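You operate a simulated robot arm through the tools that you are given. There is no shell and no other tool. Be economical: measure what you need, move in short steps, check, and stop when the job is done.

You are at the controls of a simulated two-armed robot. One attempt, no reset.

TASK
Fetch the green cube and set it on the grey steel plate on the yellow bench top. Hold the small grey bucket on the yellow cabinet top steady with one hand and put the white-capped wooden block in it with the other. Take the banded black block on the upper tread and put it away in the inside of the tipping tray. Take the orange pad and put it on the upper tread. Turn the wall arm dial to 12 kg. The order is free. Set down upright: green cube.

It is judged by the outcome, as a careful person would: the job done as asked, and still so three seconds after it is handed in. It fails if anything else is knocked over, pushed out of place, dropped, spilled or broken.

THE ROBOT
Two 7-joint arms with fingered hands on one trunk, on a base that drives. Base frame: it is fixed to the floor where the robot stands at the start and does not move with it; the origin is under the middle of the robot, x ahead of it, y to its left, z up; the surface under the hand at the start is at about z = 0.86. Readings come in m, degrees, newtons and seconds.
The left shoulder is at the start at [0.03, 0.12, 1.038], the right one opposite. With the tool pointing down near the work surface each hand reaches from about 0.3 to 0.7 m from the robot's upright axis, wherever it stands, measured 20 degrees to its own side. Places, roughly: banded black block (6x3x3 cm) [2.7, -3.9, 0.4]; green cube (5x5x5 cm) [0.5, 0, 0.9]; inside of the tipping tray [-4.7, 3.7, 1]; orange pad (9x4x3 cm) [6.9, -1.8, 0.9]; small grey bucket (18x18x14 cm) [4, -3.6, 1.1]; steel plate [-1.25, 2.75, 0.75]; upper tread [2.6, -3.7, 0.4]; wall arm dial [5.8, -2.9, 1]; white-capped wooden block (8x5x5 cm) [2.5, -3.8, 0.4]. Payload 4 kg a hand.
The tool frame of a hand sits at the grasp point between the pads (the TCP): z along the fingers, y along the line on which they close. The tips reach 0.019 m beyond it. Largest opening 0.12 m; the body of the gripper starts 0.053 m behind the TCP. The gripper is a hand of 3 fingers: y runs from the thumb to the fingers, the wrist lies at [0, 0, -0.219] in the tool frame, and closing takes about 1.5 s.
Orientation is told as [roll, pitch, yaw] about the base's x, y, z axes, in that order, counted from this pose: with the fingers straight down and closing along the base's y, the tool's x points along the base's -x, its y along +y and its z along -z.

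THE INTERFACE
- The arms move only by the tool play_rows. It takes "left_motion", "right_motion" or both (then of equal length, played together; a hand with none holds still); each is a list of rows, each a list of 6 numbers: the shift along the base's x, y, z in units of 40 mm (1.0 is 40 mm), then the turn, a rotation vector about the base's x, y, z in units of 6 degrees (1.0 is 6 degrees). In form: [[x, y, z, ax, ay, az], ...]. A call has 1 to 10 rows; each row shifts and turns the commanded pose from where the row before left it. "left_gripper" and "right_gripper" are, for a hand that has rows, the opening, from 0 (shut) to 1 (fully open), set as the call begins (left out, the last holds). A call with a number of a shift or a turn outside -1 to 1 is refused whole. Rows are played at 5 a second. More than 0.05 m and 8.6 degrees between two rows, or a gripper value outside its range, and nothing of the call is played. Where a pose cannot be reached the arm comes as near as it can. A force on the tool above 40 N (or 10 N above the force at the start of the call, whichever is more), or a blocked arm, ends the call early, and 0.2 s more pass. The fingers move at their own pace (about 0.072 m/s each) and stop on an object; they squeeze with about 28 N. The grip force told is the motor's: it shows also when the fingers shut on nothing. Time passes only in rows, and 0.2 s behind the last, so rows that do not move let the fingers close. The reply holds the time, the measured pose of the TCP, the force on the tool along the base axes, the opening and the grip force, in the units named above and with some noise, with the torque about the TCP (base axes, N m) and any sound that the robot's microphone picked up, and new pictures: "pictures" is both (left out), scene, wrist or none (wrist: the cameras of the hands that moved).
- Cameras (640 x 400 px; columns grow to the right, rows downward): "scene" is now at [0.0649, 0.0168, 1.5994]; the picture's right is [0.17, -0.98, -0.00], its down [-0.63, -0.11, -0.77] and it looks along [0.76, 0.13, -0.64] (base axes); focal length 276 px, centre (320, 200). "left" rides on the left gripper at [-0.066, -0.004, -0.079] in its tool frame; the picture's right is [0.05, -1.00, 0.00], its down [0.76, 0.04, -0.64] and it looks along [0.64, 0.04, 0.77] (tool axes); focal length 251 px, centre (320, 200). "right" rides on the right gripper at [0.066, -0.003, -0.079] in its tool frame; the picture's right is [0.05, 1.00, 0.00], its down [-0.76, 0.04, -0.64] and it looks along [-0.64, 0.03, 0.77] (tool axes); focal length 251 px, centre (320, 200). There is no depth. A picture from a camera that has moved, and an enlarged one, comes with that camera's place and axes in the base frame and with its lens.
- lift_body(by): slides the trunk up (or, below 0, down) by that many m; the arms and the scene camera ride with it, the base frame stays. It gives what a move gives, with no picture.
- base_move(legs): drives the robot by 1 to 6 legs, each [ahead, turn to the left] in m and degrees, along the robot's own axes; the way and the turn of a leg run together, so that a leg with both is an arc; at most 1.5 m and 180 degrees a leg. The arms and the cameras ride along, it lands a little off, and it stops where it bumps. It gives what a move gives, and a new picture of the scene camera.
- curl_fingers(finger1, finger2, thumb_bend, hand): sets how far each is bent, from 0 (flat) to 100 (curled in); at 30 the hand is open as for a grip, at 70 the pads meet at the TCP. One left out holds its place. A second passes; each finger stops where it meets its share of the squeeze, and holds until it gets a number again. A gripper value or a shape takes the hand back. It gives what a move gives, with no picture; readings hold the bend of each and the force on the fingers (four entries, about 0 where the hand has none), thumb and palm.
- hand_shape(shape, hand): the hand has 3 fingers and takes this shape, open, in about a second: jaw (thumb against the fingers, like two jaws); tri (thumb and two fingers); tip (a fingertip pinch); poke (one finger out to press); point (the index stretched); flat (the hand flat); cup (the hand cupped); fist (a fist). The gripper value then closes the fingers along that shape, each until it touches; the sizes above hold for jaw. It gives what a move gives, with no picture.
- head_to(pan, tilt): turns the head with the scene camera to pan (to the left, within 120 degrees either way) and tilt (down, from -29 to 69), counted from straight ahead of the robot. It gives what a move gives, and a new picture of the scene camera.
- enlarge(camera, box): a new picture of the part [left, top, right, bottom] of that camera's present view, enlarged. It takes no simulated time.
- finish_job(): hands the job in; it is judged then, once.

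Work in short steps. Places have to be worked out from the pictures, the camera data and where the tool is seen: move nearer, look again, correct. Check each grasp and each placing, and mend what went wrong. You have 165 turns and 260 pictures in all, those below and enlarged ones among them. Open the grippers and draw the arms clear of the work before you hand the job in, unless the task says otherwise; then end with one line.

The tools are called by a JSON object that holds its "api" and its "payload". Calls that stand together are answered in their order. play_rows: Moves the arms, as the interface text tells. Its arguments: {"type":"object","properties":{"left_motion":{"type":"array","items":{"type":"array","items":{"type":"number"}}},"left_gripper":{"type":"number"},"right_motion":{"type":"array","items":{"type":"array","items":{"type":"number"}}},"right_gripper":{"type":"number"},"pictures":{"type":"string","enum":["both","scene","wrist","none"]}},"required":[]} The other tools are called the same way: lift_body (by) slides the trunk up or down; hand_shape (shape, hand) gives the hand a shape; curl_fingers (finger1, finger2, thumb_bend, hand) moves the fingers one by one; base_move (legs) drives the base; head_to (pan, tilt) turns the head that bears the scene camera; enlarge (camera, box) takes an enlarged picture of a part of a camera's view; finish_job () hands the job in.

At the start:

```text
time: 0.0
left_position: [0.5699, 0.2476, 1.1992]
left_tool_rot: [0.1, -0.1, 0.1]
left_wrist_force: [-0.3, 0.1, 0.3]
left_torque: [0.01, 0.0, 0.02]
left_grip_width: 0.1199
left_gripper_force: 0.0
left_shape: jaw
left_bend: [30.0, 30.0, 30.0]
left_finger forces: [0.1, 0.0, 0.0, 0.1, 0.1, 0.0]
right_position: [0.5706, -0.1619, 1.1739]
right_tool_rot: [0.0, 0.1, 0.1]
right_wrist_force: [0.0, 0.7, 0.0]
right_torque: [-0.01, -0.02, 0.01]
right_grip_width: 0.1198
right_gripper_force: 0.1
right_shape: jaw
right_bend: [30.0, 30.0, 30.0]
right_finger forces: [0.0, 0.0, 0.0, 0.1, 0.1, 0.0]
trunk travel left (down, up): [-0.25, 0.29]
robot x, y, heading: [-0.0028, -0.0013, 0.1]
head pan, tilt: [9.9, 39.6]
```

scene: 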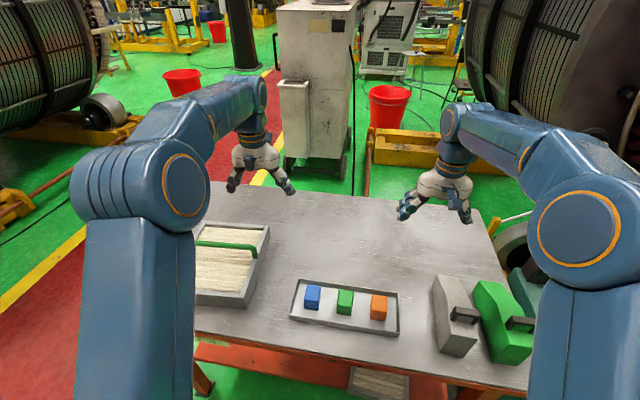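
right: 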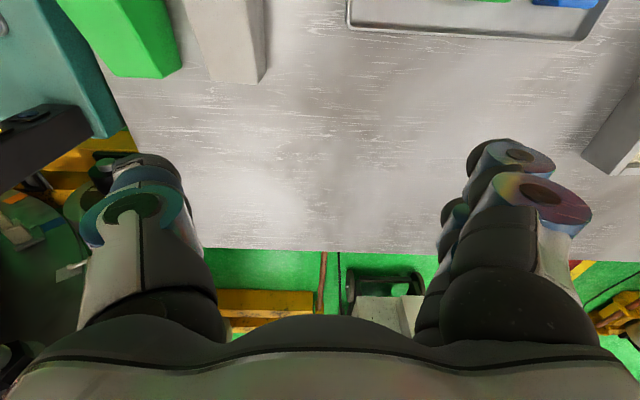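
left: 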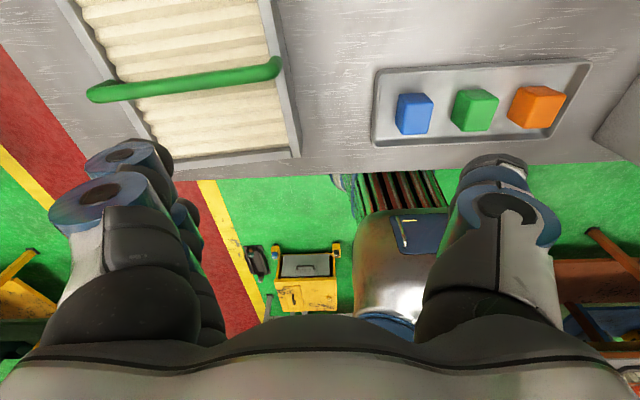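

The green cube works out at about [0.483, 0.015, 0.89] from both cameras. I move the left hand above it with a narrower opening, and shift the right hand aside.

{"api": "play_rows", "payload": {"left_motion": [[-0.311, -0.831, -0.711, 0, 0, 0], [-0.311, -0.831, -0.711, 0, 0, 0], [-0.311, -0.831, -0.711, 0, 0, 0], [-0.311, -0.831, -0.711, 0, 0, 0], [-0.311, -0.831, -0.711, 0, 0, 0], [-0.311, -0.831, -0.711, 0, 0, 0], [-0.311, -0.831, -0.711, 0, 0, 0]], "right_motion": [[0, -0.4, 0, 0, 0, 0], [0, -0.4, 0, 0, 0, 0], [0, -0.4, 0, 0, 0, 0], [0, -0.4, 0, 0, 0, 0], [0, -0.4, 0, 0, 0, 0], [0, -0.4, 0, 0, 0, 0], [0, -0.4, 0, 0, 0, 0]], "left_gripper": 0.7}}

```text
time: 1.6
left_position: [0.4824, 0.0152, 1.0004]
left_tool_rot: [0.2, 0.1, 0.1]
left_wrist_force: [-0.5, -0.2, 0.1]
left_torque: [0.01, 0.02, 0.01]
left_grip_width: 0.0844
left_gripper_force: 0.1
left_shape: jaw
left_bend: [27.0, 27.0, 13.0]
left_finger forces: [0.1, 0.1, 0.0, 0.1, 0.0, 0.0]
right_position: [0.5705, -0.2752, 1.1726]
right_tool_rot: [0.1, 0.1, 0.2]
right_wrist_force: [-0.1, -0.8, 0.1]
right_torque: [0.04, 0.02, -0.01]
right_grip_width: 0.1197
right_gripper_force: 0.0
right_shape: jaw
right_bend: [30.0, 30.0, 30.0]
right_finger forces: [0.0, 0.2, 0.0, 0.0, 0.0, 0.0]
trunk travel left (down, up): [-0.25, 0.29]
robot x, y, heading: [-0.0007, 0.0019, -0.0]
head pan, tilt: [9.9, 39.6]
camera scene: at [0.065, 0.0151, 1.5994], right [0.17, -0.98, 0.0], down [-0.63, -0.11, -0.77], along [0.76, 0.13, -0.64], focal length 276 px, centre (320, 200)
camera right: at [0.5033, -0.2791, 1.2529], right [-0.06, 1.0, 0.0], down [0.77, 0.04, 0.64], along [0.64, 0.04, -0.77], focal length 251 px, centre (320, 200)
camera left: at [0.5486, 0.0124, 1.0801], right [-0.05, -1.0, 0.0], down [-0.76, 0.04, 0.64], along [-0.64, 0.03, -0.77], focal length 251 px, centre (320, 200)
```

scene: 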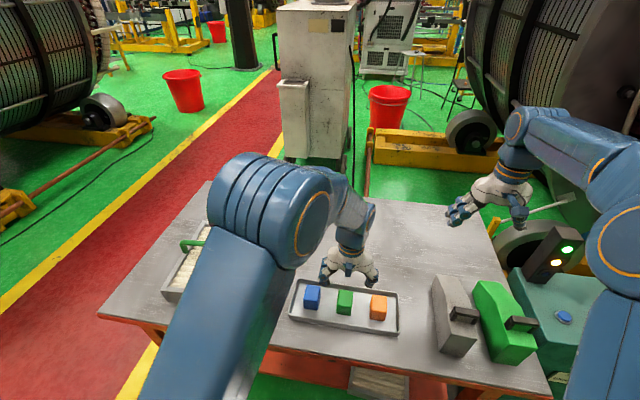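
right: 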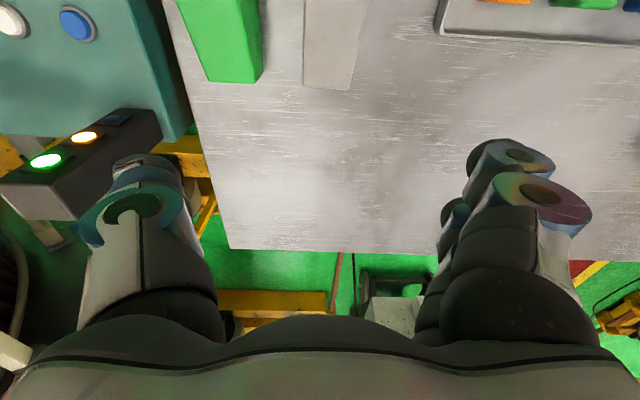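
left: 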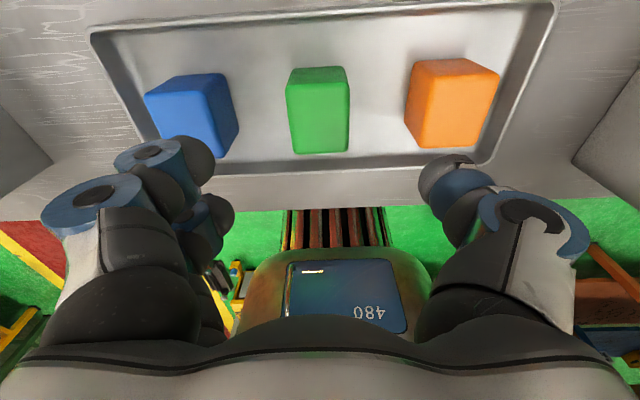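

The cube sits right under the TCP. I narrow the opening a little to miss the neighbours and go down to grasp height.

{"api": "play_rows", "payload": {"left_motion": [[0, 0, 0, 0, 0, 0], [0, 0, -0.7, 0, 0, 0], [0, 0, -0.7, 0, 0, 0], [0, 0, -0.6, 0, 0, 0], [0, 0, -0.6, 0, 0, 0]], "left_gripper": 0.62, "pictures": "wrist"}}

```text
time: 2.8
left_position: [0.4825, 0.0169, 0.8953]
left_tool_rot: [0.0, 0.0, 0.0]
left_wrist_force: [-0.4, -0.5, 0.1]
left_torque: [-0.03, 0.0, -0.03]
left_grip_width: 0.075
left_gripper_force: 0.0
left_shape: jaw
left_bend: [30.0, 30.0, 17.0]
left_finger forces: [0.0, 0.0, 0.0, 0.0, 0.2, 0.0]
right_position: [0.5698, -0.274, 1.1733]
right_tool_rot: [0.0, 0.0, 0.1]
right_wrist_force: [-0.4, -0.5, 0.1]
right_torque: [-0.01, 0.01, 0.0]
right_grip_width: 0.1201
right_gripper_force: 0.1
right_shape: jaw
right_bend: [30.0, 30.0, 30.0]
right_finger forces: [0.0, 0.0, 0.1, 0.0, 0.0, 0.1]
trunk travel left (down, up): [-0.25, 0.29]
robot x, y, heading: [-0.0013, 0.0007, -0.0]
head pan, tilt: [9.9, 39.6]
camera left: at [0.5492, 0.0143, 0.9748], right [-0.05, -1.0, 0.0], down [-0.76, 0.04, 0.64], along [-0.64, 0.03, -0.76], focal length 251 px, centre (320, 200)
```

left: 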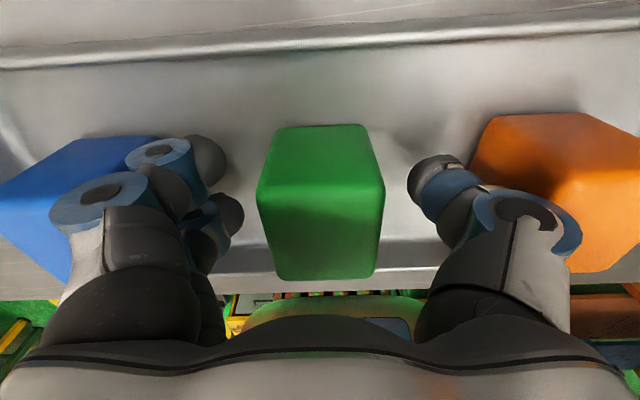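

The cube is between the fingers with the neighbours untouched. I close.

{"api": "play_rows", "payload": {"left_motion": [[0, 0, 0, 0, 0, 0], [0, 0, 0, 0, 0, 0], [0, 0, 0, 0, 0, 0], [0, 0, 0, 0, 0, 0], [0, 0, 0, 0, 0, 0], [0, 0, 0, 0, 0, 0], [0, 0, 0, 0, 0, 0], [0, 0, 0, 0, 0, 0]], "left_gripper": 0, "pictures": "wrist"}}

{"api": "play_rows", "payload": {"left_motion": [[0, 0, 0.5, 0, 0, 0], [0, 0, 0.8, 0, 0, 0], [0, 0, 0.9, 0, 0, 0], [0, 0, 0.9, 0, 0, 0], [0, 0, 0.9, 0, 0, 0]], "pictures": "both"}}

```text
time: 4.6
left_position: [0.4832, 0.0171, 0.8952]
left_tool_rot: [-0.1, 0.0, 0.1]
left_wrist_force: [-0.6, 0.3, 0.2]
left_torque: [-0.04, 0.01, -0.01]
left_grip_width: 0.0362
left_gripper_force: 27.4
left_shape: jaw
left_bend: [41.0, 41.0, 95.0]
left_finger forces: [12.4, 12.6, 0.1, 0.0, 24.8, 0.1]
right_position: [0.5698, -0.2734, 1.1736]
right_tool_rot: [0.0, 0.0, 0.1]
right_wrist_force: [0.0, 0.3, 0.6]
right_torque: [-0.02, 0.03, 0.0]
right_grip_width: 0.1199
right_gripper_force: 0.0
right_shape: jaw
right_bend: [30.0, 30.0, 30.0]
right_finger forces: [0.0, 0.0, 0.1, 0.1, 0.0, 0.0]
trunk travel left (down, up): [-0.25, 0.29]
robot x, y, heading: [0.0004, 0.0007, -0.2]
head pan, tilt: [9.9, 39.6]
camera left: at [0.549, 0.0141, 0.9753], right [-0.05, -1.0, 0.0], down [-0.76, 0.04, 0.64], along [-0.64, 0.03, -0.77], focal length 251 px, centre (320, 200)
```

left: 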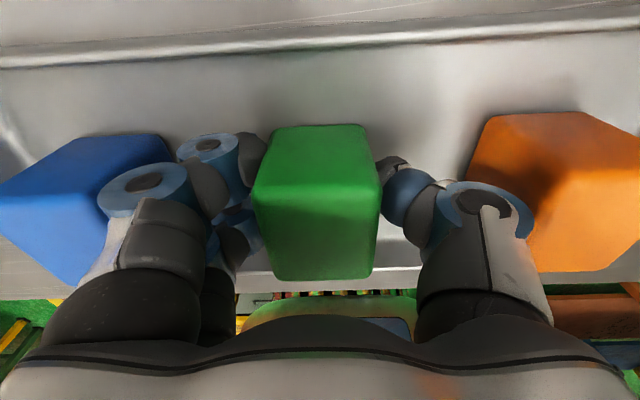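

```text
time: 5.8
left_position: [0.4823, 0.0186, 1.057]
left_tool_rot: [0.0, 0.1, 0.0]
left_wrist_force: [-0.1, -1.0, -0.7]
left_torque: [0.0, 0.0, -0.03]
left_grip_width: 0.0363
left_gripper_force: 27.7
left_shape: jaw
left_bend: [41.0, 41.0, 95.0]
left_finger forces: [12.3, 12.5, 0.0, 0.1, 24.9, 0.1]
right_position: [0.5686, -0.2737, 1.1741]
right_tool_rot: [0.0, 0.0, 0.1]
right_wrist_force: [0.1, 0.3, -0.1]
right_torque: [-0.02, 0.01, 0.04]
right_grip_width: 0.1198
right_gripper_force: 0.0
right_shape: jaw
right_bend: [30.0, 30.0, 30.0]
right_finger forces: [0.0, 0.1, 0.0, 0.0, 0.0, 0.1]
trunk travel left (down, up): [-0.25, 0.29]
robot x, y, heading: [0.0011, -0.002, 0.1]
head pan, tilt: [9.9, 39.6]
camera scene: at [0.0641, 0.0169, 1.5994], right [0.17, -0.98, 0.0], down [-0.63, -0.11, -0.77], along [0.76, 0.13, -0.64], focal length 276 px, centre (320, 200)
camera left: at [0.5491, 0.015, 1.1363], right [-0.05, -1.0, 0.0], down [-0.76, 0.04, 0.64], along [-0.64, 0.03, -0.76], focal length 251 px, centre (320, 200)
```

scene: 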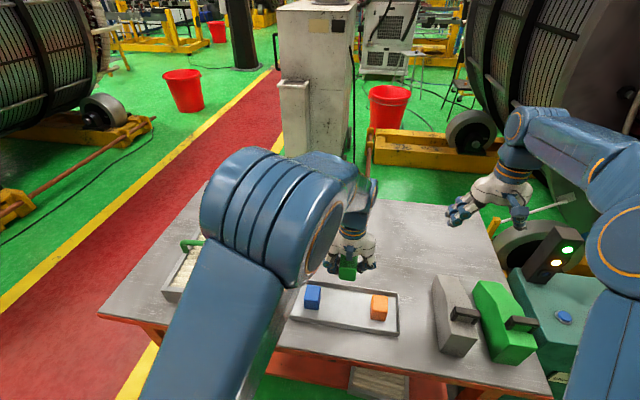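
left: 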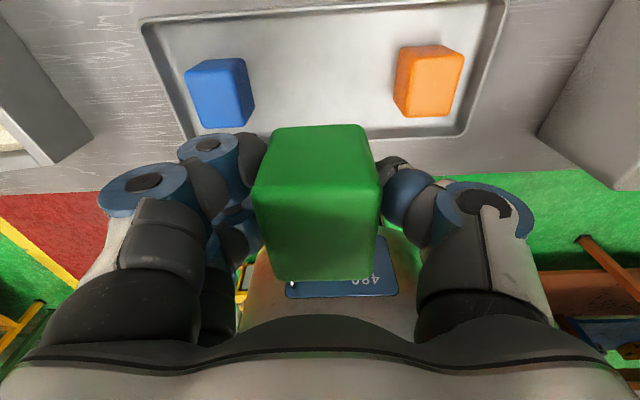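

Grasp holds. Before driving I look around toward the plate at the left rear.

{"api": "head_to", "payload": {"pan": 115, "tilt": 20}}

{"api": "head_to", "payload": {"pan": 60, "tilt": 25}}

{"api": "head_to", "payload": {"pan": -110, "tilt": 20}}

{"api": "head_to", "payload": {"pan": -55, "tilt": 20}}

```text
time: 7.6
left_position: [0.484, 0.0187, 1.057]
left_tool_rot: [0.0, 0.0, 0.1]
left_wrist_force: [-0.1, 0.2, 0.6]
left_torque: [0.02, -0.03, 0.04]
left_grip_width: 0.0364
left_gripper_force: 27.9
left_shape: jaw
left_bend: [41.0, 41.0, 95.0]
left_finger forces: [12.4, 12.5, 0.0, 0.1, 24.9, 0.0]
right_position: [0.5696, -0.2735, 1.1733]
right_tool_rot: [0.0, 0.1, 0.0]
right_wrist_force: [0.1, 0.3, 0.9]
right_torque: [-0.04, 0.01, 0.02]
right_grip_width: 0.12
right_gripper_force: 0.0
right_shape: jaw
right_bend: [30.0, 30.0, 30.0]
right_finger forces: [0.1, 0.0, 0.0, 0.0, 0.1, 0.0]
trunk travel left (down, up): [-0.25, 0.29]
robot x, y, heading: [0.0001, -0.0029, -0.1]
head pan, tilt: [115.0, 20.0]
camera scene: at [-0.0584, 0.0865, 1.6303], right [0.91, 0.42, 0.0], down [0.14, -0.31, -0.94], along [-0.4, 0.85, -0.34], focal length 276 px, centre (320, 200)
```

scene: 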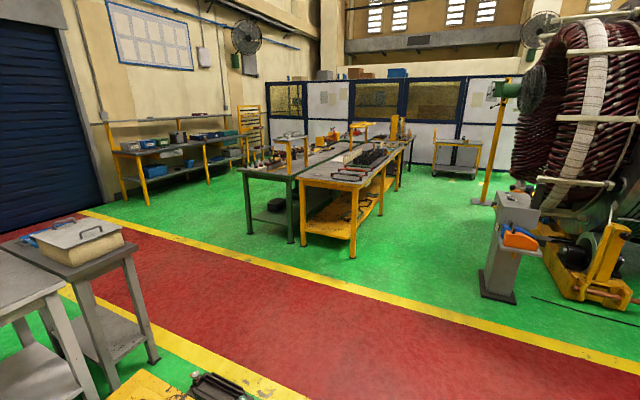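

```text
time: 8.9
left_position: [0.4845, 0.018, 1.0554]
left_tool_rot: [0.0, 0.0, 0.2]
left_wrist_force: [0.2, -0.6, -1.1]
left_torque: [0.0, 0.05, 0.0]
left_grip_width: 0.0362
left_gripper_force: 27.7
left_shape: jaw
left_bend: [41.0, 41.0, 95.0]
left_finger forces: [12.3, 12.4, 0.0, 0.0, 24.8, 0.0]
right_position: [0.5703, -0.2743, 1.1728]
right_tool_rot: [0.0, 0.0, 0.0]
right_wrist_force: [-0.3, -0.4, 0.6]
right_torque: [0.01, 0.02, -0.03]
right_grip_width: 0.1198
right_gripper_force: 0.0
right_shape: jaw
right_bend: [30.0, 30.0, 30.0]
right_finger forces: [0.1, 0.1, 0.1, 0.0, 0.0, 0.0]
trunk travel left (down, up): [-0.25, 0.29]
robot x, y, heading: [-0.001, -0.0014, 0.1]
head pan, tilt: [60.0, 25.0]
camera scene: at [0.0269, 0.0819, 1.6222], right [0.87, -0.5, 0.0], down [-0.21, -0.37, -0.91], along [0.45, 0.79, -0.42], focal length 276 px, centre (320, 200)
```

scene: 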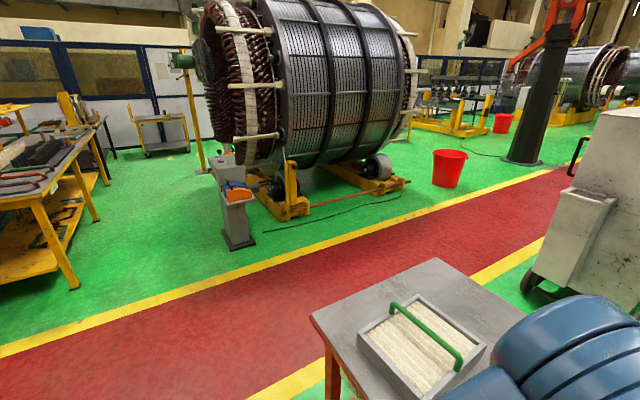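

```text
time: 11.4
left_position: [0.4834, 0.0179, 1.0557]
left_tool_rot: [0.0, 0.0, 0.1]
left_wrist_force: [-0.7, -0.3, -0.8]
left_torque: [0.05, -0.03, -0.01]
left_grip_width: 0.0366
left_gripper_force: 27.9
left_shape: jaw
left_bend: [41.0, 41.0, 95.0]
left_finger forces: [12.2, 12.5, 0.0, 0.1, 24.8, 0.1]
right_position: [0.5707, -0.2748, 1.1726]
right_tool_rot: [0.0, 0.0, 0.2]
right_wrist_force: [-0.4, -0.5, -0.2]
right_torque: [0.01, 0.0, 0.02]
right_grip_width: 0.1197
right_gripper_force: 0.1
right_shape: jaw
right_bend: [30.0, 30.0, 30.0]
right_finger forces: [0.0, 0.0, 0.0, 0.0, 0.1, 0.1]
trunk travel left (down, up): [-0.25, 0.29]
robot x, y, heading: [0.0025, 0.0001, 0.2]
head pan, tilt: [-110.0, 20.0]
camera scene: at [-0.0509, -0.0855, 1.6303], right [-0.94, 0.34, 0.0], down [0.12, 0.32, -0.94], along [-0.32, -0.88, -0.34], focal length 276 px, centre (320, 200)
```

scene: 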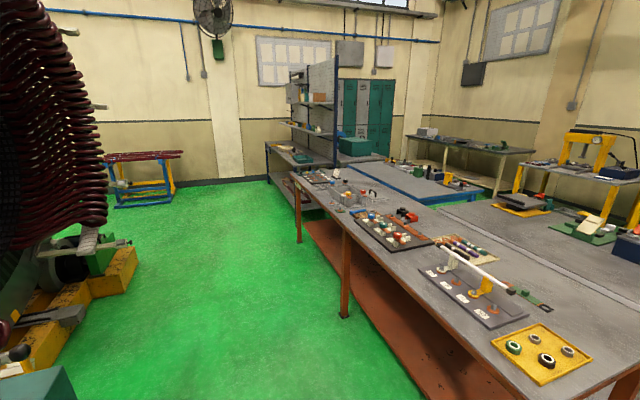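

```text
time: 12.7
left_position: [0.4833, 0.0171, 1.0561]
left_tool_rot: [0.0, 0.0, 0.1]
left_wrist_force: [-0.2, 0.8, -0.3]
left_torque: [0.01, 0.01, 0.0]
left_grip_width: 0.0365
left_gripper_force: 28.0
left_shape: jaw
left_bend: [41.0, 41.0, 95.0]
left_finger forces: [12.3, 12.5, 0.0, 0.0, 24.8, 0.0]
right_position: [0.5699, -0.275, 1.1731]
right_tool_rot: [0.0, 0.0, 0.0]
right_wrist_force: [-0.4, 0.1, 0.5]
right_torque: [-0.01, 0.01, -0.05]
right_grip_width: 0.1199
right_gripper_force: 0.1
right_shape: jaw
right_bend: [30.0, 30.0, 30.0]
right_finger forces: [0.0, 0.0, 0.0, 0.0, 0.1, 0.0]
trunk travel left (down, up): [-0.25, 0.29]
robot x, y, heading: [0.0023, -0.0024, 0.2]
head pan, tilt: [-55.0, 20.0]
camera scene: at [0.0342, -0.0743, 1.6302], right [-0.82, -0.57, 0.0], down [-0.2, 0.28, -0.94], along [0.54, -0.77, -0.34], focal length 276 px, centre (320, 200)
```

scene: 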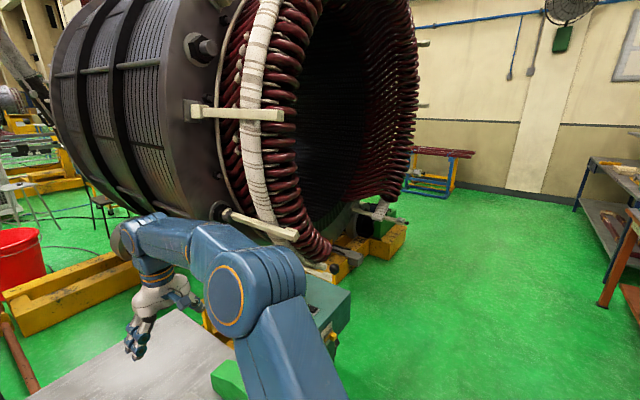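

The corridor to the left is clear. I raise the cube, turn left, and drive towards the yellow bench, stopping short to look.

{"api": "play_rows", "payload": {"left_motion": [[0, 0.3, 0.9, 0, 0, 0], [0, 0.5, 0.9, 0, 0, 0], [0, 0.5, 0.9, 0, 0, 0], [0, 0.5, 0.9, 0, 0, 0]], "pictures": "none"}}

{"api": "base_move", "payload": {"legs": [[0, 90], [0.9, 0], [0, 38], [1.3, 0], [0, -38]]}}

{"api": "head_to", "payload": {"pan": 10, "tilt": 45}}

```text
time: 13.7
left_position: [0.4826, 0.0905, 1.2018]
left_tool_rot: [0.0, 0.0, 0.0]
left_wrist_force: [1.1, 0.3, -0.5]
left_torque: [-0.03, -0.01, -0.02]
left_grip_width: 0.0363
left_gripper_force: 27.5
left_shape: jaw
left_bend: [41.0, 41.0, 95.0]
left_finger forces: [12.3, 12.5, 0.0, 0.0, 24.9, 0.0]
right_position: [0.5688, -0.2732, 1.1734]
right_tool_rot: [0.0, 0.1, 0.0]
right_wrist_force: [0.1, 0.1, -0.4]
right_torque: [-0.04, -0.01, 0.03]
right_grip_width: 0.1202
right_gripper_force: 0.2
right_shape: jaw
right_bend: [30.0, 30.0, 30.0]
right_finger forces: [0.0, 0.0, 0.0, 0.0, 0.0, 0.1]
trunk travel left (down, up): [-0.25, 0.29]
robot x, y, heading: [0.0012, 0.0024, 0.2]
head pan, tilt: [-55.0, 20.0]
```

```text
time: 16.5
left_position: [0.1862, 0.4575, 1.1997]
left_tool_rot: [-0.2, 0.1, 57.4]
left_wrist_force: [-0.4, 1.3, -1.3]
left_torque: [-0.06, -0.04, -0.01]
left_grip_width: 0.036
left_gripper_force: 28.1
left_shape: jaw
left_bend: [41.0, 41.0, 94.0]
left_finger forces: [13.6, 13.3, 0.0, 0.0, 26.8, 0.0]
right_position: [0.5402, 0.3355, 1.1727]
right_tool_rot: [-0.4, 0.1, 57.5]
right_wrist_force: [-0.4, 0.4, -0.1]
right_torque: [-0.07, -0.04, -0.01]
right_grip_width: 0.12
right_gripper_force: 0.0
right_shape: jaw
right_bend: [30.0, 30.0, 30.0]
right_finger forces: [0.0, 0.0, 0.1, 0.0, 0.0, 0.1]
trunk travel left (down, up): [-0.25, 0.29]
robot x, y, heading: [0.0649, -0.0444, 58.7]
head pan, tilt: [-55.0, 20.0]
stopped in leg 1: the robot was blocked; the commanded pose is now the measured one
camera scene: at [0.1435, -0.0473, 1.6304], right [0.07, -1.0, 0.0], down [-0.34, -0.03, -0.94], along [0.94, 0.06, -0.34], focal length 276 px, centre (320, 200)
```

scene: 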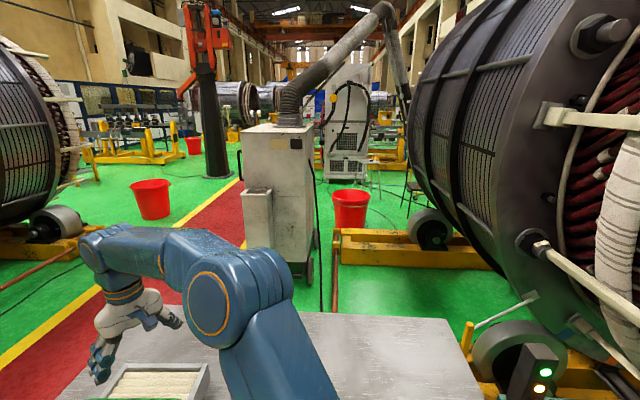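

```text
time: 17.9
left_position: [0.1902, 0.4535, 1.2015]
left_tool_rot: [-0.1, 0.1, 57.2]
left_wrist_force: [-1.0, 1.0, -1.1]
left_torque: [0.02, -0.04, 0.01]
left_grip_width: 0.0361
left_gripper_force: 28.3
left_shape: jaw
left_bend: [41.0, 41.0, 94.0]
left_finger forces: [13.6, 13.3, 0.0, 0.1, 26.9, 0.1]
right_position: [0.544, 0.3311, 1.1732]
right_tool_rot: [-0.2, 0.0, 57.4]
right_wrist_force: [-0.1, 0.4, 0.4]
right_torque: [0.02, -0.02, 0.05]
right_grip_width: 0.1202
right_gripper_force: 0.1
right_shape: jaw
right_bend: [30.0, 30.0, 30.0]
right_finger forces: [0.0, 0.1, 0.1, 0.0, 0.0, 0.0]
trunk travel left (down, up): [-0.25, 0.29]
robot x, y, heading: [0.0623, -0.0427, 59.0]
head pan, tilt: [10.0, 45.0]
camera scene: at [0.0835, 0.0169, 1.5916], right [0.93, -0.36, 0.0], down [-0.26, -0.66, -0.71], along [0.26, 0.66, -0.71], focal length 276 px, centre (320, 200)
```

scene: 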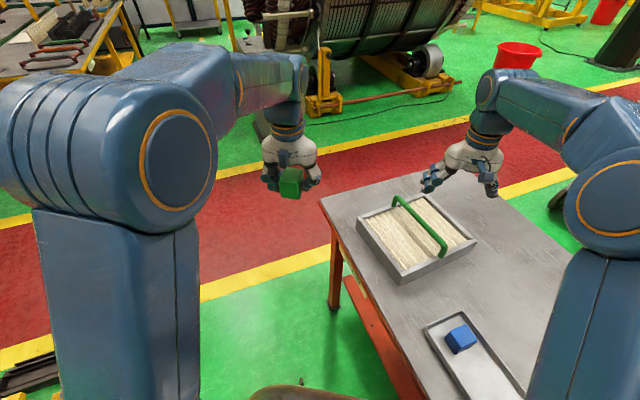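

The turn was blocked at 59°; I look down on both sides to find the contact.

{"api": "head_to", "payload": {"pan": 118, "tilt": 55}}

{"api": "head_to", "payload": {"pan": -90, "tilt": 65}}

```text
time: 19.8
left_position: [0.1903, 0.4531, 1.2021]
left_tool_rot: [0.0, 0.0, 57.3]
left_wrist_force: [-0.3, 0.9, -0.4]
left_torque: [0.0, 0.04, 0.0]
left_grip_width: 0.0359
left_gripper_force: 27.5
left_shape: jaw
left_bend: [41.0, 41.0, 94.0]
left_finger forces: [13.7, 13.4, 0.0, 0.0, 26.9, 0.0]
right_position: [0.5439, 0.3311, 1.1737]
right_tool_rot: [-0.1, 0.0, 57.4]
right_wrist_force: [-0.4, -0.6, 0.1]
right_torque: [-0.01, 0.0, 0.01]
right_grip_width: 0.1202
right_gripper_force: 0.1
right_shape: jaw
right_bend: [30.0, 30.0, 30.0]
right_finger forces: [0.0, 0.0, 0.0, 0.1, 0.0, 0.0]
trunk travel left (down, up): [-0.25, 0.29]
robot x, y, heading: [0.065, -0.0464, 58.9]
head pan, tilt: [118.0, 55.0]
camera scene: at [-0.0176, -0.0552, 1.5782], right [0.06, 1.0, 0.0], down [0.82, -0.05, -0.57], along [-0.57, 0.03, -0.82], focal length 276 px, centre (320, 200)
```

scene: 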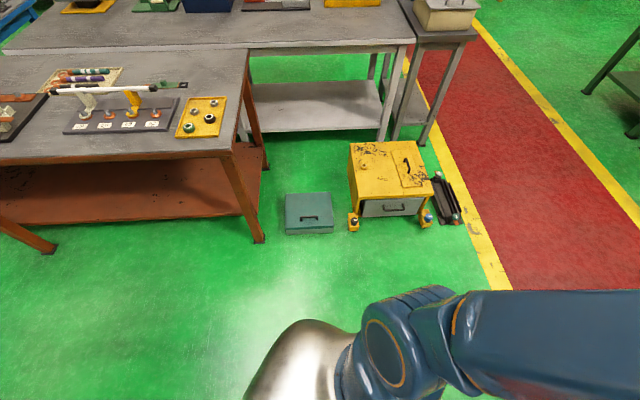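

```text
time: 22.8
left_position: [0.1896, 0.4523, 1.2011]
left_tool_rot: [0.0, 0.1, 57.4]
left_wrist_force: [0.5, 0.8, -0.2]
left_torque: [0.0, -0.03, -0.04]
left_grip_width: 0.0357
left_gripper_force: 27.8
left_shape: jaw
left_bend: [41.0, 41.0, 94.0]
left_finger forces: [13.7, 13.3, 0.0, 0.1, 26.9, 0.0]
right_position: [0.5429, 0.331, 1.1725]
right_tool_rot: [-0.2, 0.0, 57.4]
right_wrist_force: [-0.1, 0.8, -0.3]
right_torque: [-0.01, 0.01, 0.01]
right_grip_width: 0.1198
right_gripper_force: 0.0
right_shape: jaw
right_bend: [30.0, 30.0, 30.0]
right_finger forces: [0.1, 0.0, 0.1, 0.1, 0.0, 0.1]
trunk travel left (down, up): [-0.25, 0.29]
robot x, y, heading: [0.0652, -0.0436, 58.8]
head pan, tilt: [-90.0, 65.0]
camera scene: at [0.1063, -0.0906, 1.5665], right [-0.52, -0.86, 0.0], down [-0.78, 0.47, -0.42], along [0.36, -0.22, -0.91], focal length 276 px, centre (320, 200)
```

scene: 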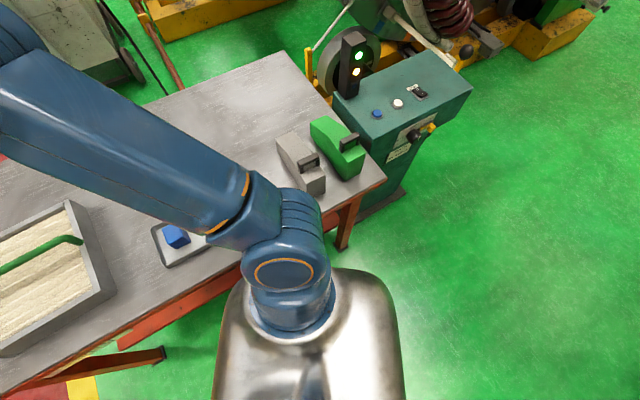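

The base's front touches the red table. I back off, then turn and drive out.

{"api": "base_move", "payload": {"legs": [[-0.35, 0], [0, 31]]}}

```text
time: 26.5
left_position: [-0.2625, 0.1502, 1.2006]
left_tool_rot: [-0.1, 0.1, 88.0]
left_wrist_force: [-0.3, -0.5, -0.7]
left_torque: [-0.01, 0.0, -0.03]
left_grip_width: 0.0361
left_gripper_force: 27.8
left_shape: jaw
left_bend: [41.0, 41.0, 94.0]
left_finger forces: [13.6, 13.4, 0.1, 0.1, 26.9, 0.1]
right_position: [0.102, 0.2249, 1.173]
right_tool_rot: [-0.2, 0.0, 88.1]
right_wrist_force: [-0.5, -0.4, 1.2]
right_torque: [-0.06, -0.05, 0.04]
right_grip_width: 0.1199
right_gripper_force: 0.1
right_shape: jaw
right_bend: [30.0, 30.0, 30.0]
right_finger forces: [0.0, 0.0, 0.1, 0.0, 0.0, 0.1]
trunk travel left (down, up): [-0.25, 0.29]
robot x, y, heading: [-0.0768, -0.3431, 88.7]
head pan, tilt: [-90.0, 65.0]
camera scene: at [-0.0137, -0.3609, 1.5666], right [-0.02, -1.0, 0.0], down [-0.91, 0.02, -0.42], along [0.42, -0.01, -0.91], focal length 276 px, centre (320, 200)
```

scene: 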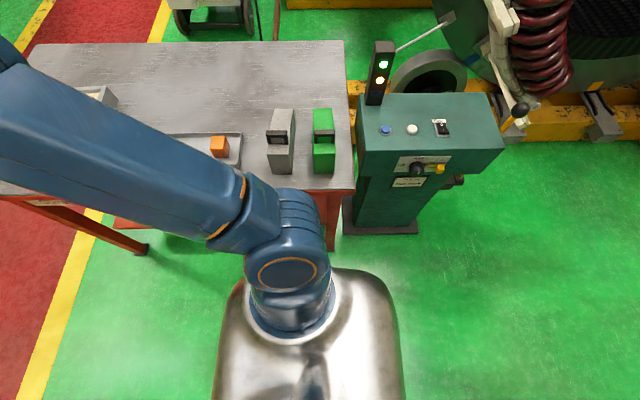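

Clear now. I drive out past the table and round to stand before the yellow bench.

{"api": "base_move", "payload": {"legs": [[1.3, 0], [0, 44.7], [1.45, 0], [0, -43.4]]}}

{"api": "head_to", "payload": {"pan": 10, "tilt": 35}}

```text
time: 35.2
left_position: [-0.5481, 1.1632, 1.2003]
left_tool_rot: [-0.3, 0.0, 133.9]
left_wrist_force: [-1.0, -0.6, -1.0]
left_torque: [0.04, -0.06, 0.0]
left_grip_width: 0.0357
left_gripper_force: 27.3
left_shape: jaw
left_bend: [41.0, 42.0, 94.0]
left_finger forces: [13.7, 13.2, 0.0, 0.0, 26.8, 0.0]
right_position: [-0.3468, 1.4767, 1.173]
right_tool_rot: [-0.3, 0.0, 134.0]
right_wrist_force: [-1.2, -0.5, 1.3]
right_torque: [0.01, -0.07, 0.01]
right_grip_width: 0.12
right_gripper_force: 0.0
right_shape: jaw
right_bend: [30.0, 30.0, 30.0]
right_finger forces: [0.0, 0.0, 0.0, 0.0, 0.0, 0.1]
trunk travel left (down, up): [-0.25, 0.29]
robot x, y, heading: [-0.0142, 0.9992, 136.7]
head pan, tilt: [-90.0, 65.0]
stopped in leg 2: the robot was blocked; the commanded pose is now the measured one
camera scene: at [0.0372, 1.0308, 1.5667], right [0.72, -0.69, 0.0], down [-0.62, -0.66, -0.42], along [0.29, 0.31, -0.91], focal length 276 px, centre (320, 200)
```

scene: 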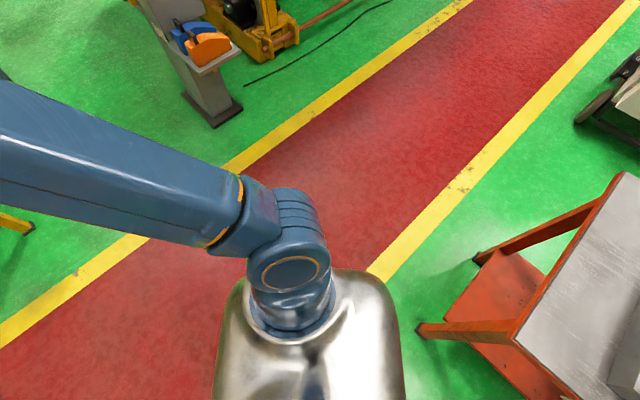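

```text
time: 37.0
left_position: [-0.5451, 1.1639, 1.2005]
left_tool_rot: [-0.1, -0.1, 133.7]
left_wrist_force: [-0.1, -0.3, -1.0]
left_torque: [-0.02, -0.01, 0.01]
left_grip_width: 0.0358
left_gripper_force: 27.7
left_shape: jaw
left_bend: [41.0, 42.0, 94.0]
left_finger forces: [13.7, 13.2, 0.0, 0.0, 26.8, 0.0]
right_position: [-0.3438, 1.4794, 1.1733]
right_tool_rot: [-0.1, 0.0, 133.9]
right_wrist_force: [-0.6, -0.1, 0.1]
right_torque: [-0.01, -0.01, 0.0]
right_grip_width: 0.1198
right_gripper_force: 0.0
right_shape: jaw
right_bend: [30.0, 30.0, 30.0]
right_finger forces: [0.0, 0.0, 0.0, 0.0, 0.0, 0.0]
trunk travel left (down, up): [-0.25, 0.29]
robot x, y, heading: [-0.0163, 0.9975, 136.4]
head pan, tilt: [10.0, 35.0]
camera scene: at [-0.0743, 1.037, 1.6063], right [0.55, 0.83, 0.0], down [0.48, -0.32, -0.82], along [-0.68, 0.45, -0.57], focal length 276 px, centre (320, 200)
```

scene: 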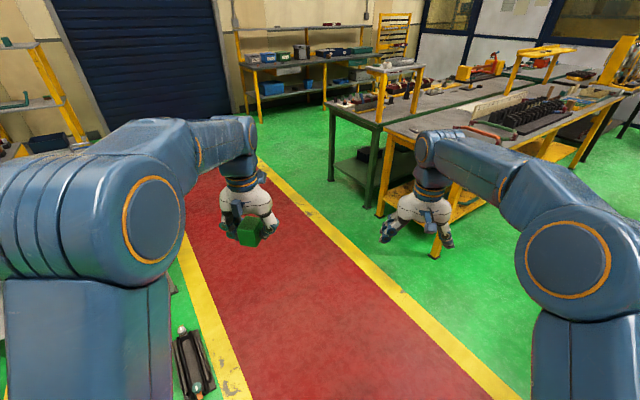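

Heading is already right for the bench; I drive straight on and then square up.

{"api": "base_move", "payload": {"legs": [[1.45, 0], [0, -46]]}}

```text
time: 46.5
left_position: [-1.3189, 2.534, 1.2016]
left_tool_rot: [0.0, 0.0, 87.8]
left_wrist_force: [1.0, -0.4, -1.4]
left_torque: [0.0, 0.06, -0.04]
left_grip_width: 0.0359
left_gripper_force: 28.4
left_shape: jaw
left_bend: [41.0, 42.0, 94.0]
left_finger forces: [13.4, 13.7, 0.0, 0.0, 27.0, 0.1]
right_position: [-0.9544, 2.6101, 1.1721]
right_tool_rot: [0.0, -0.1, 88.1]
right_wrist_force: [0.6, 1.3, -0.4]
right_torque: [-0.03, 0.07, 0.0]
right_grip_width: 0.1199
right_gripper_force: 0.1
right_shape: jaw
right_bend: [30.0, 30.0, 30.0]
right_finger forces: [0.1, 0.0, 0.0, 0.1, 0.0, 0.0]
trunk travel left (down, up): [-0.25, 0.29]
robot x, y, heading: [-1.1353, 2.0337, 89.6]
head pan, tilt: [10.0, 35.0]
stopped in leg 2: the robot was blocked; the commanded pose is now the measured one
camera scene: at [-1.1479, 2.1065, 1.6064], right [0.99, 0.16, 0.0], down [0.09, -0.57, -0.82], along [-0.13, 0.81, -0.57], focal length 276 px, centre (320, 200)
```

scene: 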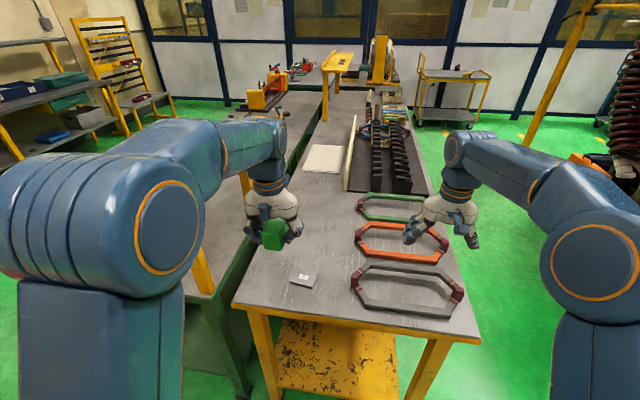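

I see a small grey plate with a tag near the bench corner; I zoom to identify it.

{"api": "enlarge", "payload": {"camera": "scene", "box": [230, 120, 390, 320]}}

{"api": "enlarge", "payload": {"camera": "left", "box": [0, 0, 640, 400]}}

```text
2.00 times, centred on (310, 220) of scene
camera zoom: at [-1.1479, 2.1065, 1.6064], right [0.99, 0.16, 0.0], down [0.09, -0.57, -0.82], along [-0.13, 0.81, -0.57], focal length 552 px, centre (340, 160)
```

zoom: 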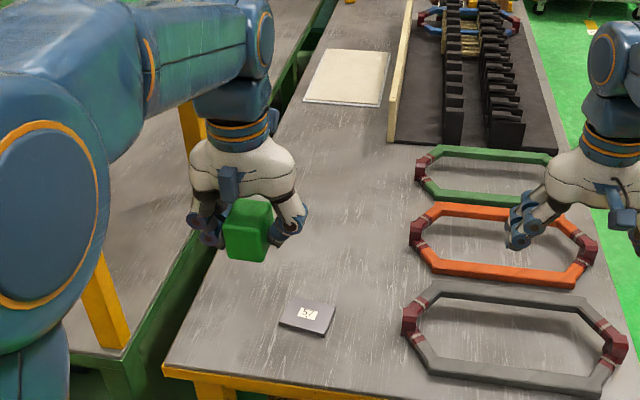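

```text
1.00 times, centred on (320, 200) of left (not enlarged: the box is as wide or as high as the picture)
camera zoom: at [-1.3131, 2.6006, 1.282], right [1.0, -0.09, 0.0], down [-0.07, -0.76, 0.64], along [-0.06, -0.64, -0.77], focal length 251 px, centre (320, 200)
```

zoom: 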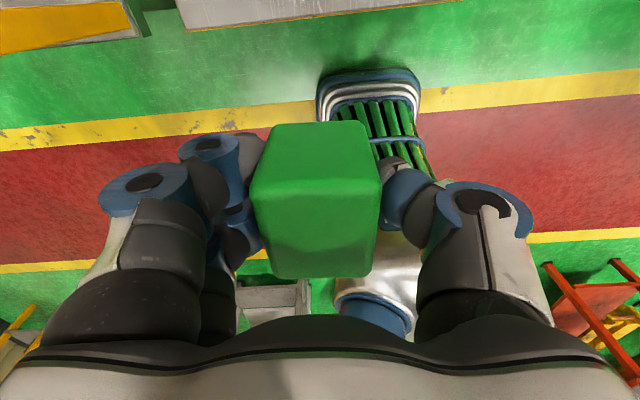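

The small tagged grey plate lies at about [-1.32, 2.79]. I drive 0.2 m closer and look again.

{"api": "base_move", "payload": {"legs": [[0.2, 0]]}}

{"api": "head_to", "payload": {"pan": 15, "tilt": 55}}

```text
time: 48.0
left_position: [-1.3217, 2.7322, 1.2008]
left_tool_rot: [0.0, -0.1, 87.9]
left_wrist_force: [-0.5, 0.3, -0.4]
left_torque: [-0.03, -0.01, -0.01]
left_grip_width: 0.0362
left_gripper_force: 27.7
left_shape: jaw
left_bend: [41.0, 42.0, 94.0]
left_finger forces: [13.4, 13.6, 0.0, 0.1, 27.2, 0.0]
right_position: [-0.9566, 2.8073, 1.173]
right_tool_rot: [-0.2, 0.0, 88.2]
right_wrist_force: [0.5, 1.4, -0.1]
right_torque: [-0.03, 0.01, 0.02]
right_grip_width: 0.12
right_gripper_force: 0.1
right_shape: jaw
right_bend: [30.0, 30.0, 30.0]
right_finger forces: [0.0, 0.0, 0.0, 0.1, 0.0, 0.0]
trunk travel left (down, up): [-0.25, 0.29]
robot x, y, heading: [-1.1337, 2.2359, 89.5]
head pan, tilt: [10.0, 35.0]
camera scene: at [-1.1501, 2.3049, 1.6063], right [0.99, 0.16, 0.0], down [0.09, -0.57, -0.82], along [-0.13, 0.81, -0.57], focal length 276 px, centre (320, 200)
```

scene: 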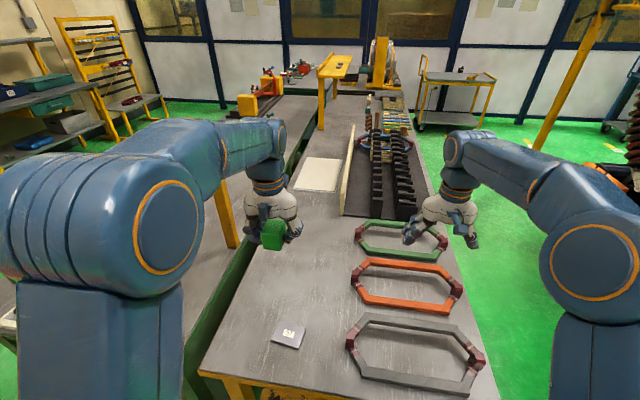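

```text
time: 48.9
left_position: [-1.3211, 2.7306, 1.2015]
left_tool_rot: [0.0, -0.1, 87.9]
left_wrist_force: [0.8, -0.1, -0.7]
left_torque: [0.0, -0.01, 0.0]
left_grip_width: 0.0358
left_gripper_force: 27.5
left_shape: jaw
left_bend: [41.0, 42.0, 94.0]
left_finger forces: [13.4, 13.6, 0.0, 0.0, 27.0, 0.1]
right_position: [-0.9562, 2.8065, 1.173]
right_tool_rot: [0.0, -0.1, 88.3]
right_wrist_force: [-0.6, -0.1, 0.4]
right_torque: [0.02, 0.01, 0.05]
right_grip_width: 0.1202
right_gripper_force: 0.0
right_shape: jaw
right_bend: [30.0, 30.0, 30.0]
right_finger forces: [0.0, 0.1, 0.0, 0.0, 0.0, 0.0]
trunk travel left (down, up): [-0.25, 0.29]
robot x, y, heading: [-1.1347, 2.2333, 89.4]
head pan, tilt: [15.0, 55.0]
camera scene: at [-1.1535, 2.2858, 1.5782], right [0.97, 0.25, 0.0], down [0.2, -0.79, -0.57], along [-0.14, 0.56, -0.82], focal length 276 px, centre (320, 200)
```

scene: 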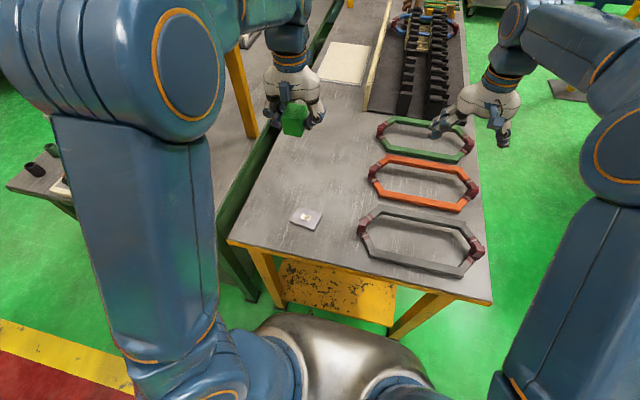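

Two views agree on the plate at about [-1.324, 2.763, 0.75]. I bring the cube down above it.

{"api": "play_rows", "payload": {"left_motion": [[0, 0.1, -0.95, 0, 0, 0], [0, 0.1, -0.95, 0, 0, 0], [0, 0.1, -0.95, 0, 0, 0], [0, 0.1, -0.95, 0, 0, 0], [0, 0.1, -0.95, 0, 0, 0], [0, 0.1, -0.95, 0, 0, 0], [0, 0.1, -0.95, 0, 0, 0], [0, 0.1, -0.95, 0, 0, 0]]}}

```text
time: 50.7
left_position: [-1.321, 2.7638, 0.8951]
left_tool_rot: [0.0, -0.2, 88.0]
left_wrist_force: [0.4, 0.5, -0.4]
left_torque: [-0.02, 0.0, -0.01]
left_grip_width: 0.036
left_gripper_force: 27.7
left_shape: jaw
left_bend: [41.0, 42.0, 94.0]
left_finger forces: [13.4, 13.6, 0.0, 0.0, 27.0, 0.0]
right_position: [-0.9557, 2.8076, 1.1733]
right_tool_rot: [-0.1, 0.0, 88.3]
right_wrist_force: [0.5, -0.5, 0.2]
right_torque: [0.01, 0.0, 0.01]
right_grip_width: 0.12
right_gripper_force: 0.0
right_shape: jaw
right_bend: [30.0, 30.0, 30.0]
right_finger forces: [0.0, 0.1, 0.1, 0.1, 0.0, 0.1]
trunk travel left (down, up): [-0.25, 0.29]
robot x, y, heading: [-1.134, 2.232, 89.1]
head pan, tilt: [15.0, 55.0]
camera scene: at [-1.1537, 2.2873, 1.5781], right [0.97, 0.25, 0.0], down [0.2, -0.79, -0.57], along [-0.14, 0.55, -0.82], focal length 276 px, centre (320, 200)
camera left: at [-1.3157, 2.8298, 0.9754], right [1.0, -0.09, 0.0], down [-0.07, -0.76, 0.64], along [-0.06, -0.64, -0.77], focal length 251 px, centre (320, 200)
```

scene: 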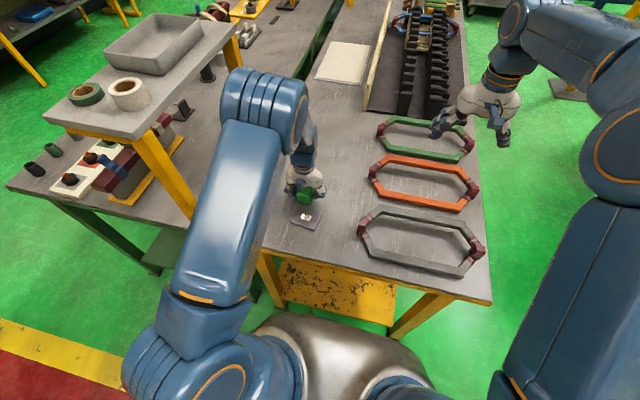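
left: 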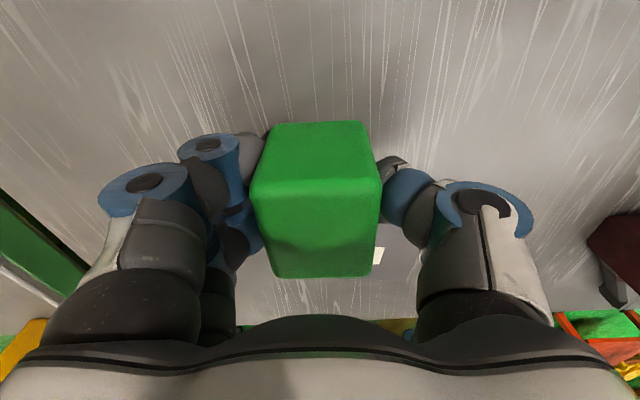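

The wrist view shows the plate behind the cube, nearer the robot: triangulating both cameras puts the bench top at about 0.865, not 0.75, and the plate at about [-1.295, 2.69]. I raise and shift there.

{"api": "play_rows", "payload": {"left_motion": [[0, 0, 0.75, 0, 0, 0], [0, 0, 0.75, 0, 0, 0], [0.3, -0.9, 0, 0, 0, 0], [0.3, -0.9, 0, 0, 0, 0]]}}

{"api": "enlarge", "payload": {"camera": "scene", "box": [240, 150, 400, 250]}}

```text
time: 51.7
left_position: [-1.2983, 2.6891, 0.956]
left_tool_rot: [0.0, -0.1, 88.0]
left_wrist_force: [-0.3, -0.4, -1.0]
left_torque: [0.03, 0.01, -0.05]
left_grip_width: 0.0358
left_gripper_force: 28.1
left_shape: jaw
left_bend: [41.0, 42.0, 94.0]
left_finger forces: [13.4, 13.5, 0.0, 0.1, 26.9, 0.0]
right_position: [-0.9557, 2.8055, 1.174]
right_tool_rot: [0.1, 0.0, 88.2]
right_wrist_force: [0.3, -0.2, 0.4]
right_torque: [0.01, 0.0, -0.03]
right_grip_width: 0.1197
right_gripper_force: 0.1
right_shape: jaw
right_bend: [30.0, 30.0, 30.0]
right_finger forces: [0.0, 0.1, 0.0, 0.0, 0.0, 0.0]
trunk travel left (down, up): [-0.25, 0.29]
robot x, y, heading: [-1.1345, 2.2313, 89.5]
head pan, tilt: [15.0, 55.0]
camera scene: at [-1.1533, 2.2853, 1.5782], right [0.97, 0.25, 0.0], down [0.2, -0.79, -0.57], along [-0.14, 0.56, -0.82], focal length 276 px, centre (320, 200)
camera left: at [-1.2932, 2.7547, 1.0367], right [1.0, -0.09, 0.0], down [-0.07, -0.76, 0.64], along [-0.06, -0.64, -0.77], focal length 251 px, centre (320, 200)
```

scene: 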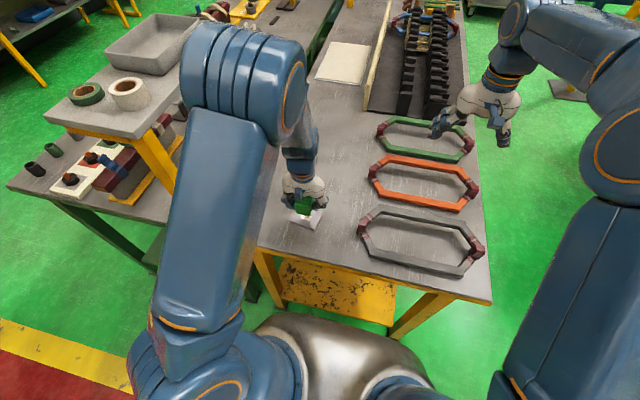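
left: 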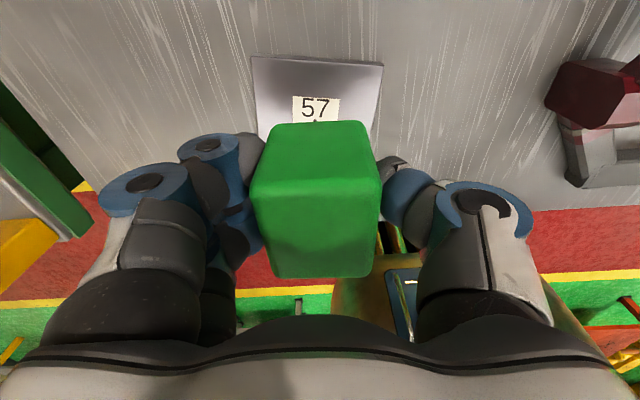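

```text
4.00 times, centred on (320, 200) of scene
camera zoom: at [-1.1533, 2.2853, 1.5782], right [0.97, 0.25, 0.0], down [0.2, -0.79, -0.57], along [-0.14, 0.56, -0.82], focal length 1104 px, centre (320, 200)
```

zoom: 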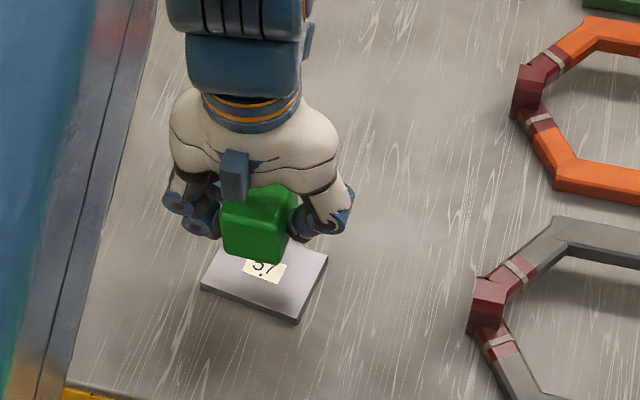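

The plate (label 57) is right below the cube. I descend 40 mm, then feel for contact in small steps.

{"api": "play_rows", "payload": {"left_motion": [[0, 0, -0.5, 0, 0, 0], [0, 0, -0.4, 0, 0, 0], [0, 0, -0.1, 0, 0, 0], [0, 0, -0.1, 0, 0, 0]], "pictures": "wrist"}}

{"api": "enlarge", "payload": {"camera": "scene", "box": [240, 150, 400, 250]}}

```text
time: 52.7
left_position: [-1.2982, 2.6917, 0.9129]
left_tool_rot: [-0.2, -0.1, 88.2]
left_wrist_force: [1.1, -0.9, -0.6]
left_torque: [0.03, -0.03, -0.02]
left_grip_width: 0.0361
left_gripper_force: 27.7
left_shape: jaw
left_bend: [41.0, 42.0, 94.0]
left_finger forces: [13.4, 13.4, 0.0, 0.0, 26.9, 0.0]
right_position: [-0.9552, 2.8082, 1.1733]
right_tool_rot: [0.0, -0.1, 88.2]
right_wrist_force: [0.0, -0.6, 0.1]
right_torque: [0.02, -0.02, 0.0]
right_grip_width: 0.1201
right_gripper_force: 0.1
right_shape: jaw
right_bend: [30.0, 30.0, 30.0]
right_finger forces: [0.0, 0.0, 0.0, 0.1, 0.1, 0.1]
trunk travel left (down, up): [-0.25, 0.29]
robot x, y, heading: [-1.1364, 2.2331, 89.1]
head pan, tilt: [15.0, 55.0]
camera left: at [-1.2924, 2.7573, 0.9931], right [1.0, -0.09, 0.0], down [-0.07, -0.76, 0.64], along [-0.06, -0.64, -0.77], focal length 251 px, centre (320, 200)
```

left: 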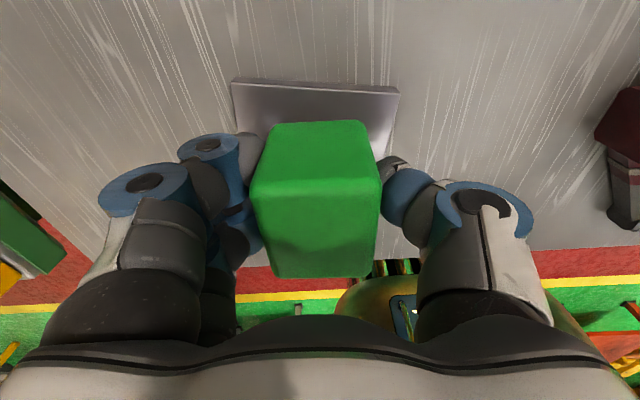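

```text
4.00 times, centred on (320, 200) of scene
camera zoom: at [-1.1536, 2.2863, 1.5781], right [0.97, 0.25, 0.0], down [0.2, -0.79, -0.57], along [-0.14, 0.56, -0.82], focal length 1104 px, centre (320, 200)
```

zoom: 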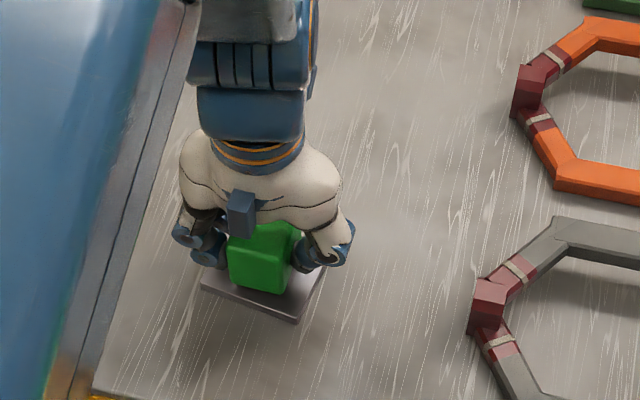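

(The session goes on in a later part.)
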